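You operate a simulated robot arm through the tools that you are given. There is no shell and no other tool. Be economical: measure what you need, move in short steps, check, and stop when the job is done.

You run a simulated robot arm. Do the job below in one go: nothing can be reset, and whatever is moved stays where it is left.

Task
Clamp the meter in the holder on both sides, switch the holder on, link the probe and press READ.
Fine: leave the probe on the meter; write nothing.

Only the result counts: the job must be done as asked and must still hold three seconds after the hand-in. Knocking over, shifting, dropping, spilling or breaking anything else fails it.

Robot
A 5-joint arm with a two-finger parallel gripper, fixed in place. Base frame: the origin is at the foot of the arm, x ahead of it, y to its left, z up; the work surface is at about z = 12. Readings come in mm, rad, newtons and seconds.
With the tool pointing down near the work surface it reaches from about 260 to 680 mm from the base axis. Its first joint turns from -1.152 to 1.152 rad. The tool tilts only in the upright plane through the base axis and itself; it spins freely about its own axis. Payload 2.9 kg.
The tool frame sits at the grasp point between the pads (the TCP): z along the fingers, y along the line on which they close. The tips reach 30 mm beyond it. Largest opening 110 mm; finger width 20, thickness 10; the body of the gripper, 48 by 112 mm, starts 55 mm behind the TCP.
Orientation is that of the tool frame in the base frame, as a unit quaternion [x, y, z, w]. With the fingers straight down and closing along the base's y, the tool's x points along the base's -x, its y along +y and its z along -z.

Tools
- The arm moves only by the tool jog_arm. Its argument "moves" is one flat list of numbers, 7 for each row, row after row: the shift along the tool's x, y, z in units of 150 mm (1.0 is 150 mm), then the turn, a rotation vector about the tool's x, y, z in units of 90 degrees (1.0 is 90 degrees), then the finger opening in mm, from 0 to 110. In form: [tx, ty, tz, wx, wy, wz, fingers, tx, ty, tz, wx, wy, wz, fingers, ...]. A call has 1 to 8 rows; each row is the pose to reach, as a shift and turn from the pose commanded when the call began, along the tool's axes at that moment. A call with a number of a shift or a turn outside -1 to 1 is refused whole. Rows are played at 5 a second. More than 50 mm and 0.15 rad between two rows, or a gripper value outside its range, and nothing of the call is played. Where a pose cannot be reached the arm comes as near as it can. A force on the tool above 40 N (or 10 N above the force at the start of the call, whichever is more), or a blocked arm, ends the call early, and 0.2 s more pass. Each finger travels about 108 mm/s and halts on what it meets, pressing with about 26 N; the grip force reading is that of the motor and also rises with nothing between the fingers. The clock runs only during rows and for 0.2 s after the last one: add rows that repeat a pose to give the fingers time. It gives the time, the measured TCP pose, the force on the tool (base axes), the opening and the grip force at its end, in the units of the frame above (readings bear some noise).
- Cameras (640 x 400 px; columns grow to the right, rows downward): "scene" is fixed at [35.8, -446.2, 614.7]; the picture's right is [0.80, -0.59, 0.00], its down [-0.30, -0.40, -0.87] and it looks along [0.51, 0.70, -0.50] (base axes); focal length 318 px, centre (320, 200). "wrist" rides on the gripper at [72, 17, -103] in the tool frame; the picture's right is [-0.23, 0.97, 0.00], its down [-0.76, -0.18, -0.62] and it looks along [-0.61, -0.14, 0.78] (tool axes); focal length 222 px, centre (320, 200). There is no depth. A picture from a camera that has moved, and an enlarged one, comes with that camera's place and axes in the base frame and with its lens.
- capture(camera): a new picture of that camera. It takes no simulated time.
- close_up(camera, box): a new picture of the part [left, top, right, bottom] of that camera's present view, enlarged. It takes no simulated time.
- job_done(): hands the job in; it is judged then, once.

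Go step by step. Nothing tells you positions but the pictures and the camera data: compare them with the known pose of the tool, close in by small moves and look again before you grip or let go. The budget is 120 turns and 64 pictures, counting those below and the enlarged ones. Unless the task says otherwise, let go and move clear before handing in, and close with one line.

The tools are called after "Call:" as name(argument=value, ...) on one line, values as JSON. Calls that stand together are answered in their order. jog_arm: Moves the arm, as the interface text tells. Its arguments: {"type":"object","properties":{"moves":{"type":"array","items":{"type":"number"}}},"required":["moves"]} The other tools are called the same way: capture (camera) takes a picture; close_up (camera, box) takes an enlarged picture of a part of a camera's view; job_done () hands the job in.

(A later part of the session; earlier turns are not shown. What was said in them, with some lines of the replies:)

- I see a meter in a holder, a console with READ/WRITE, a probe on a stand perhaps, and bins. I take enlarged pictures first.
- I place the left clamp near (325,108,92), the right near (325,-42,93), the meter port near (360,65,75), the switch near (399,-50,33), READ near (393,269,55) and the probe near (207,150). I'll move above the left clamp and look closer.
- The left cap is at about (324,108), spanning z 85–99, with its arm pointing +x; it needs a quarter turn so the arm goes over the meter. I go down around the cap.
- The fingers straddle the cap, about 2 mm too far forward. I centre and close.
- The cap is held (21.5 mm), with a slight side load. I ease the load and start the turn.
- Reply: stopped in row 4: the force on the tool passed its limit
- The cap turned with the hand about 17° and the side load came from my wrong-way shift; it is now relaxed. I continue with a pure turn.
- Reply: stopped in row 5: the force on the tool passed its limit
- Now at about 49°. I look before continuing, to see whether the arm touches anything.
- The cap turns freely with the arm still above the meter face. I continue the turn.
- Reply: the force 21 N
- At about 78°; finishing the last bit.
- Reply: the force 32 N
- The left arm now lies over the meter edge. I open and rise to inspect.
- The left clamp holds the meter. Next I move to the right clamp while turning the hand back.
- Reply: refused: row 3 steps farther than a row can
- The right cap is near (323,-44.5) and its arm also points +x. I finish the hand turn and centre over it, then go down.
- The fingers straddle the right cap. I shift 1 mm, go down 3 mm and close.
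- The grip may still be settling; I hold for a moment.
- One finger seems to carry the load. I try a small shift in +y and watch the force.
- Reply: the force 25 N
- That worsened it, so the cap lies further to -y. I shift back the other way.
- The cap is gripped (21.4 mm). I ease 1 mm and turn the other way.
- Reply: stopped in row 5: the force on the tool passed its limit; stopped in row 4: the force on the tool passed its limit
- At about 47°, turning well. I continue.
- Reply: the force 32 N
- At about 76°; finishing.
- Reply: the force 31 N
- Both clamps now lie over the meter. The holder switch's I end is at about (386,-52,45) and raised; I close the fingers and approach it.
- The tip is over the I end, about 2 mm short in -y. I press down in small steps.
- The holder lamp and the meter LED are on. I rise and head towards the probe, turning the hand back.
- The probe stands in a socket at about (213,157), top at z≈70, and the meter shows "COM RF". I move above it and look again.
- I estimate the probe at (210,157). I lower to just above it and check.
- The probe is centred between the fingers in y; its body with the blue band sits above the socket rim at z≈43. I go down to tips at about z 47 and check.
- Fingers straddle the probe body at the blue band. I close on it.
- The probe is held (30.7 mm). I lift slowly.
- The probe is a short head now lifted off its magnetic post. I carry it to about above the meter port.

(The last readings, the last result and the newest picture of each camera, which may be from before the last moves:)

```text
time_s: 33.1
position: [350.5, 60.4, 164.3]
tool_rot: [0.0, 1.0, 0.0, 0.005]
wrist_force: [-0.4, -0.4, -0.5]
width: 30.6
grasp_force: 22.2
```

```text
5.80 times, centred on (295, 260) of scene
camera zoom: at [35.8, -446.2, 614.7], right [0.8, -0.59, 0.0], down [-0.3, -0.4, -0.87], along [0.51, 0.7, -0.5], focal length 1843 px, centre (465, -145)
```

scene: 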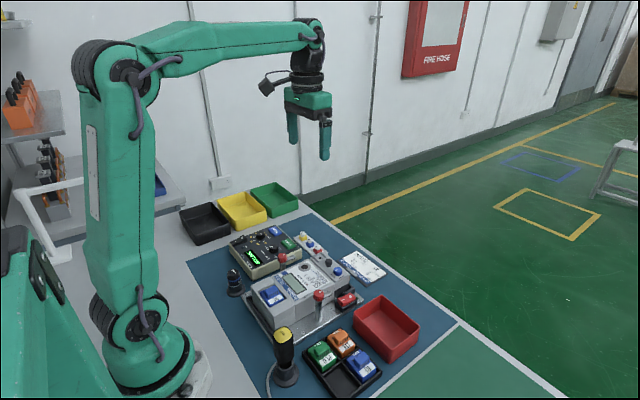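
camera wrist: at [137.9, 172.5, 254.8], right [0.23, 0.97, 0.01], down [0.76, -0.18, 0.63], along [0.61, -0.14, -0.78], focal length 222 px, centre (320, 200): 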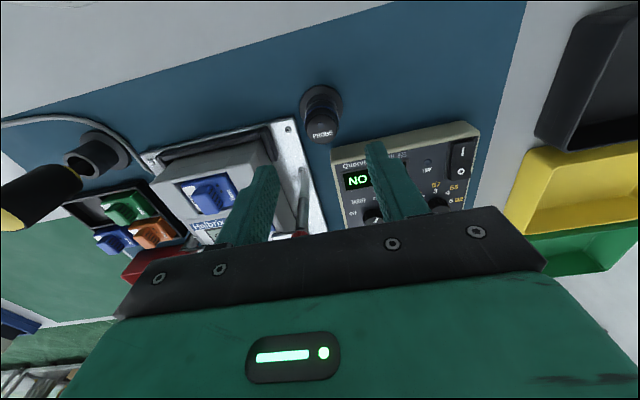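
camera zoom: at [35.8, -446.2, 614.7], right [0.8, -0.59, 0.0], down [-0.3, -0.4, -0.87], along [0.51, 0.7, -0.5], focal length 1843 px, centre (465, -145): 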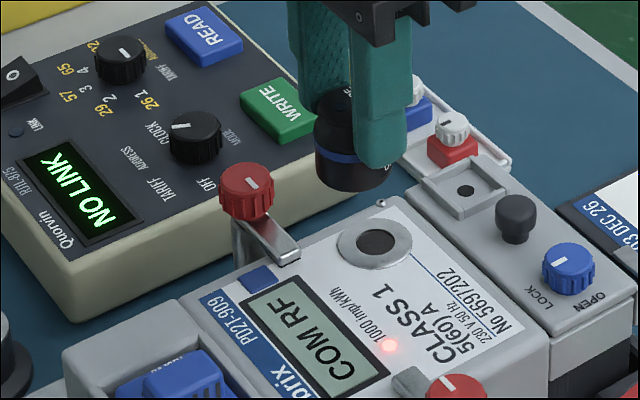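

The port is about 11 mm ahead of the probe and nearly centred in y. I move over it and come down to about 10 mm above.

Call:
jog_arm(moves=[-0.04, 0.003, 0, 0, 0, 0, 18, -0.073, 0.003, 0.06, 0, 0, 0, 18, -0.073, 0.003, 0.15, 0, 0, 0, 18, -0.073, 0.003, 0.24, 0, 0, 0, 18, -0.073, 0.003, 0.24, 0, 0, 0, 18])

Call:
close_up(camera="wrist", box=[220, 90, 420, 215])

Call:
close_up(camera="scene", box=[265, 235, 345, 285])

```text
time_s: 34.3
position: [362.8, 61.6, 129.5]
tool_rot: [0.0, 1.0, 0.001, 0.005]
wrist_force: [-0.4, 0.1, -0.5]
width: 30.7
grasp_force: 22.1
```

```text
3.20 times, centred on (320, 152) of wrist
camera zoom: at [288.5, 78.7, 232.7], right [0.23, 0.97, 0.0], down [0.76, -0.18, 0.63], along [0.61, -0.14, -0.78], focal length 711 px, centre (320, 352)
```

zoom: 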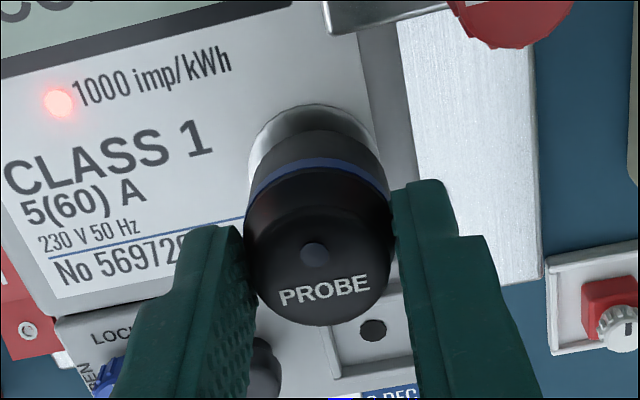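

```text
8.00 times, centred on (305, 260) of scene
camera zoom: at [35.8, -446.2, 614.7], right [0.8, -0.59, 0.0], down [-0.3, -0.4, -0.87], along [0.51, 0.7, -0.5], focal length 2544 px, centre (440, -280)
```

zoom: 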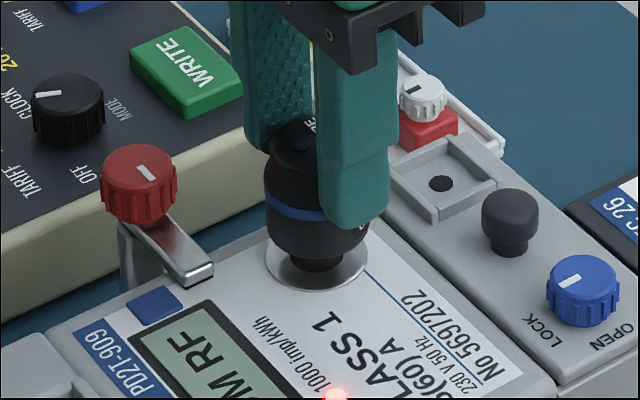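

The probe is nearly above the ring, about 10 mm up. I nudge 1 mm ahead, descend 6 mm and look once more.

Call:
jog_arm(moves=[-0.006, 0, 0.02, 0, 0, 0, 18, -0.006, 0, 0.045, 0, 0, 0, 18, -0.006, 0, 0.045, 0, 0, 0, 18])

Call:
close_up(camera="wrist", box=[240, 90, 400, 190])

Call:
close_up(camera="scene", box=[280, 245, 328, 275])

```text
time_s: 35.1
position: [362.2, 61.4, 122.2]
tool_rot: [0.0, 1.0, 0.002, 0.005]
wrist_force: [-0.5, -0.8, -1.3]
width: 30.6
grasp_force: 22.4
```

```text
4.00 times, centred on (320, 140) of wrist
camera zoom: at [289.1, 78.7, 225.6], right [0.23, 0.97, 0.0], down [0.76, -0.18, 0.63], along [0.61, -0.14, -0.78], focal length 888 px, centre (320, 440)
```

zoom: 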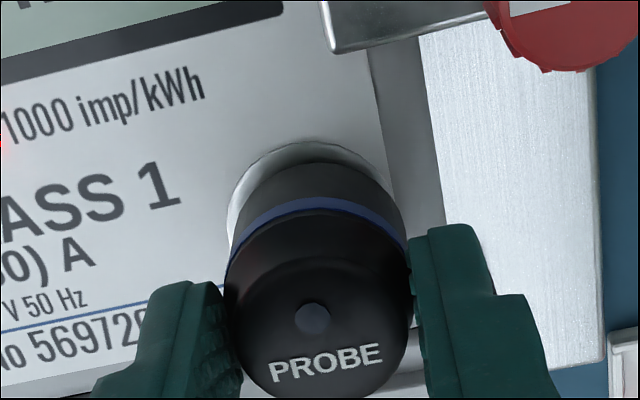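

```text
13.33 times, centred on (304, 260) of scene
camera zoom: at [35.8, -446.2, 614.7], right [0.8, -0.59, 0.0], down [-0.3, -0.4, -0.87], along [0.51, 0.7, -0.5], focal length 4239 px, centre (533, -600)
```

zoom: 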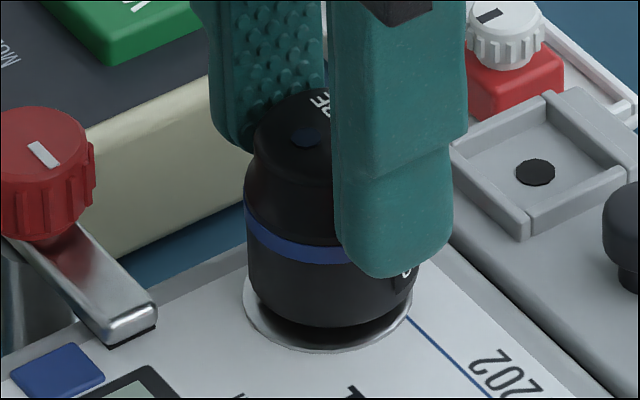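

Aligned within about 1 mm and roughly 5 mm above. I correct slightly and lower gently to contact.

Call:
jog_arm(moves=[0.004, -0.005, 0.01, 0, 0, 0, 18, 0.004, -0.005, 0.02, 0, 0, 0, 18, 0.004, -0.005, 0.03, 0, 0, 0, 18, 0.004, -0.005, 0.03, 0, 0, 0, 18])

Call:
close_up(camera="scene", box=[256, 230, 336, 280])

```text
time_s: 36.1
position: [363.4, 60.8, 118.4]
tool_rot: [0.0, 1.0, 0.001, 0.006]
wrist_force: [-3.1, -1.4, 17.0]
width: 30.7
grasp_force: 22.0
```

```text
8.00 times, centred on (296, 255) of scene
camera zoom: at [35.7, -446.2, 614.7], right [0.8, -0.59, 0.0], down [-0.3, -0.4, -0.87], along [0.51, 0.7, -0.5], focal length 2544 px, centre (512, -240)
```

zoom: 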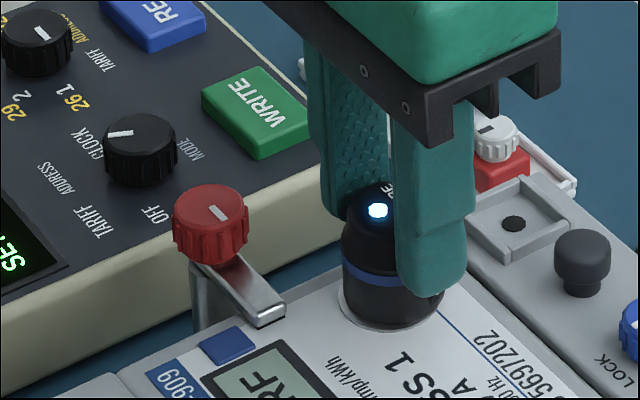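

Contact: the probe lamp lit and the console display changed. I release and rise straight up.

Call:
jog_arm(moves=[0, 0, -0.005, 0, 0, 0, 30, 0, 0, -0.005, 0, 0, 0, 45, 0, 0, -0.005, 0, 0, 0, 60, 0, 0, -0.005, 0, 0, 0, 60, 0, 0, -0.2, 0, 0, 0, 60, 0, 0, -0.45, 0, 0, 0, 60, 0, 0, -0.6, 0, 0, 0, 60])

Call:
close_up(camera="scene", box=[230, 220, 340, 289])

Call:
capture(camera="wrist")

```text
time_s: 37.7
position: [361.2, 62.1, 207.5]
tool_rot: [0.0, 1.0, 0.001, 0.006]
wrist_force: [-0.5, 0.0, -0.6]
width: 60.1
grasp_force: 0.0
```

```text
5.80 times, centred on (285, 254) of scene
camera zoom: at [35.8, -446.2, 614.7], right [0.8, -0.59, 0.0], down [-0.3, -0.4, -0.87], along [0.51, 0.7, -0.5], focal length 1843 px, centre (523, -116)
```

zoom: 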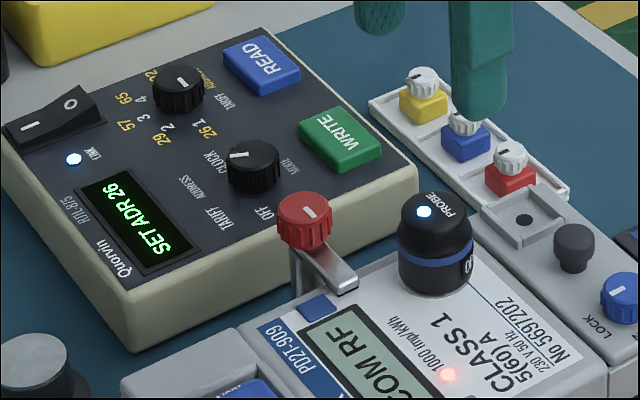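

```text
16 pictures are left
camera wrist: at [287.9, 77.9, 309.9], right [0.23, 0.97, 0.0], down [0.76, -0.18, 0.63], along [0.61, -0.14, -0.78], focal length 222 px, centre (320, 200)
```

wrist: 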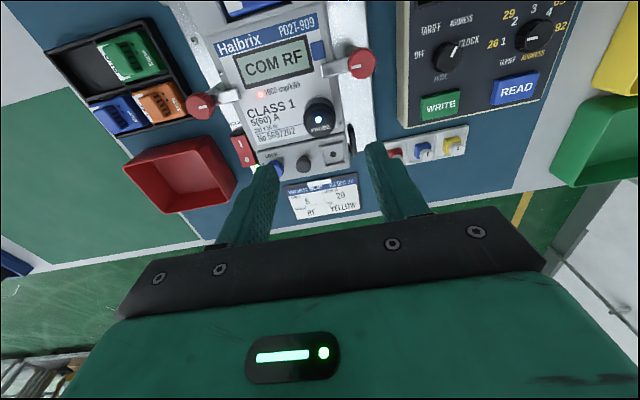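

Linked: the console shows "SET ADR 26" with the LINK lamp on. READ is at about (389.5,268.5,53), well away from WRITE; I move above it with the fingers closed.

Call:
jog_arm(moves=[-0.04, 0.2, 0, 0, 0, 0, 40, -0.08, 0.45, 0, 0, 0, 0, 20, -0.12, 0.7, 0, 0, 0, 0, 0, -0.18, 0.95, 0, 0, 0, 0, 0])

Call:
jog_arm(moves=[0, 0.2, 0.1, 0, 0, 0, 0, 0, 0.43, 0.25, 0, 0, 0, 0, 0, 0.43, 0.5, 0, 0, 0, 0, 0, 0.43, 0.68, 0, 0, 0, 0, 0, 0.43, 0.68, 0, 0, 0, 0])

Call:
capture(camera="wrist")

Call:
close_up(camera="scene", box=[230, 210, 340, 279])

```text
time_s: 38.7
position: [388.6, 203.0, 208.2]
tool_rot: [0.001, 1.0, 0.002, 0.003]
wrist_force: [0.5, 0.5, -0.1]
width: 0.0
grasp_force: 25.8
```

```text
time_s: 39.9
position: [389.5, 269.5, 104.5]
tool_rot: [0.0, 1.0, 0.003, 0.003]
wrist_force: [-0.9, -0.1, -0.3]
width: 0.0
grasp_force: 26.1
```

```text
15 pictures are left
camera wrist: at [316.0, 286.1, 209.1], right [0.23, 0.97, 0.01], down [0.76, -0.18, 0.63], along [0.61, -0.14, -0.78], focal length 222 px, centre (320, 200)
```

wrist: 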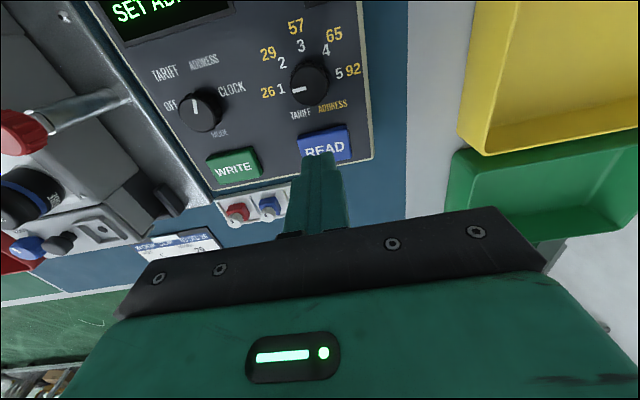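

```text
5.80 times, centred on (285, 244) of scene
camera zoom: at [35.8, -446.2, 614.7], right [0.8, -0.59, 0.0], down [-0.3, -0.4, -0.87], along [0.51, 0.7, -0.5], focal length 1843 px, centre (523, -58)
```

zoom: 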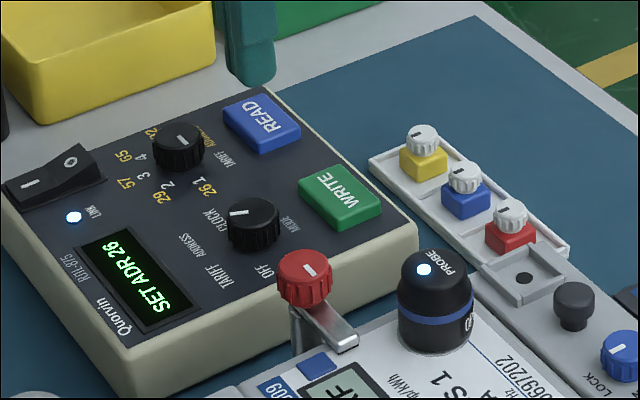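

The closed tip is over READ. I press down in small steps.

Call:
jog_arm(moves=[0, -0.005, 0.06, 0, 0, 0, 0, 0, -0.005, 0.11, 0, 0, 0, 0, 0, -0.005, 0.13, 0, 0, 0, 0, 0, -0.005, 0.14, 0, 0, 0, 0, 0, -0.005, 0.15, 0, 0, 0, 0])

Call:
close_up(camera="scene", box=[220, 210, 330, 279])

```text
time_s: 41.1
position: [389.7, 267.2, 83.5]
tool_rot: [0.0, 1.0, 0.003, 0.003]
wrist_force: [-0.5, 0.2, -0.3]
width: 0.1
grasp_force: 26.1
```

```text
5.80 times, centred on (275, 244) of scene
camera zoom: at [35.8, -446.2, 614.7], right [0.8, -0.59, 0.0], down [-0.3, -0.4, -0.87], along [0.51, 0.7, -0.5], focal length 1843 px, centre (581, -58)
```

zoom: 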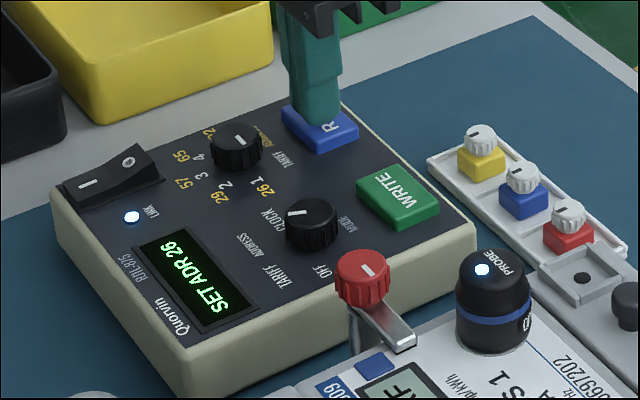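

The tip is over READ but not yet touching. I continue down by 1 mm steps.

Call:
jog_arm(moves=[0, -0.015, 0.01, 0, 0, 0, 0, 0, -0.015, 0.018, 0, 0, 0, 0, 0, -0.015, 0.025, 0, 0, 0, 0, 0, -0.015, 0.032, 0, 0, 0, 0, 0, -0.015, 0.038, 0, 0, 0, 0])

Call:
close_up(camera="scene", box=[220, 210, 330, 279])

```text
time_s: 42.3
position: [389.4, 264.9, 77.4]
tool_rot: [0.0, 1.0, 0.002, 0.003]
wrist_force: [0.7, -0.2, 1.3]
width: 0.0
grasp_force: 25.4
```

```text
5.80 times, centred on (275, 244) of scene
camera zoom: at [35.8, -446.2, 614.7], right [0.8, -0.59, 0.0], down [-0.3, -0.4, -0.87], along [0.51, 0.7, -0.5], focal length 1843 px, centre (581, -58)
```

zoom: 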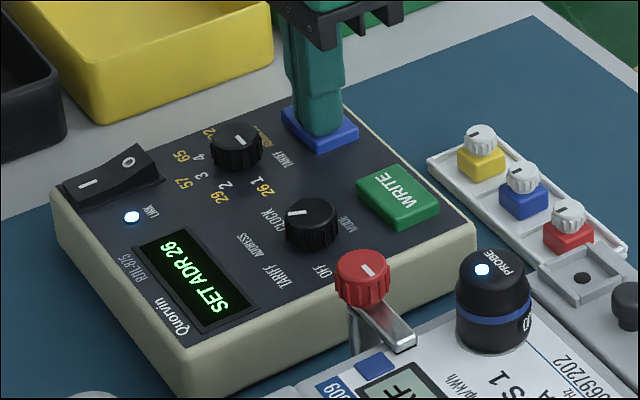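

Contact seems just starting. A bit further.

Call:
jog_arm(moves=[0, 0, 0.007, 0, 0, 0, 0, 0, 0, 0.013, 0, 0, 0, 0, 0, 0, 0.02, 0, 0, 0, 0, 0, 0, 0.02, 0, 0, 0, 0])

Call:
close_up(camera="scene", box=[220, 210, 330, 279])

```text
time_s: 43.3
position: [389.6, 265.5, 74.0]
tool_rot: [0.0, 1.0, 0.003, 0.003]
wrist_force: [-0.4, 1.4, 6.3]
width: 0.0
grasp_force: 26.1
```

```text
5.80 times, centred on (275, 244) of scene
camera zoom: at [35.8, -446.2, 614.7], right [0.8, -0.59, 0.0], down [-0.3, -0.4, -0.87], along [0.51, 0.7, -0.5], focal length 1843 px, centre (581, -58)
```

zoom: 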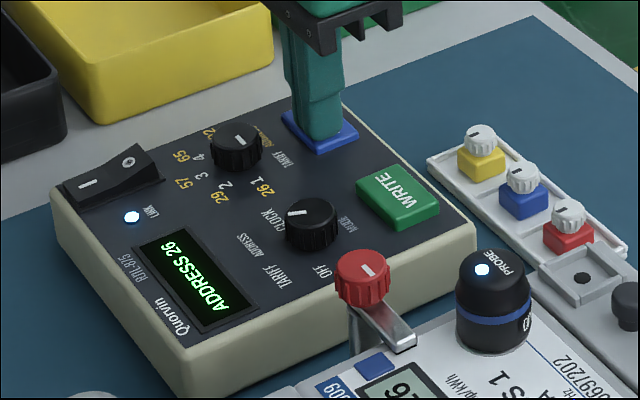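

The console now shows "ADDRESS 26": READ has registered. I rise clear.

Call:
jog_arm(moves=[0, 0, -0.1, 0, 0, 0, 0, 0, 0, -0.4, 0, 0, 0, 0, 0, 0, -0.7, 0, 0, 0, 0, 0, 0, -1, 0, 0, 0, 0])

Call:
close_up(camera="scene", box=[200, 220, 390, 339])

```text
time_s: 44.3
position: [390.6, 264.8, 225.0]
tool_rot: [0.0, 1.0, 0.002, 0.003]
wrist_force: [-0.2, -0.5, 0.3]
width: 0.0
grasp_force: 25.6
```

```text
3.36 times, centred on (295, 280) of scene
camera zoom: at [35.8, -446.2, 614.7], right [0.8, -0.59, 0.0], down [-0.3, -0.4, -0.87], along [0.51, 0.7, -0.5], focal length 1069 px, centre (404, -67)
```

zoom: 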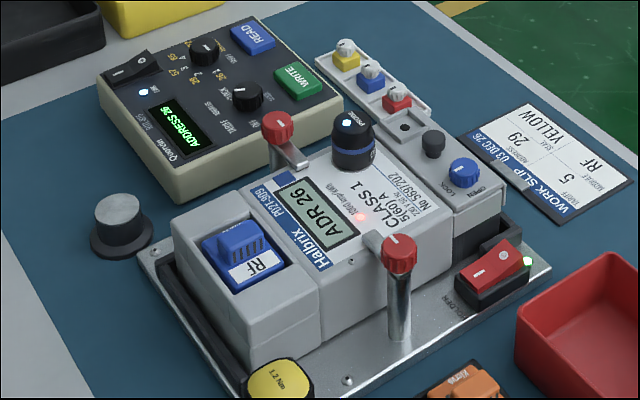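

Everything holds: both clamps are over the meter, the holder lamp is on, the probe is linked and the reading is shown. I hand in.

Call:
job_done()

```text
The job is handed in.
```

The meter is clamped on both sides, the holder is on, the probe is linked and left on the meter, and READ has been pressed (console shows "ADDRESS 26"); nothing was written.
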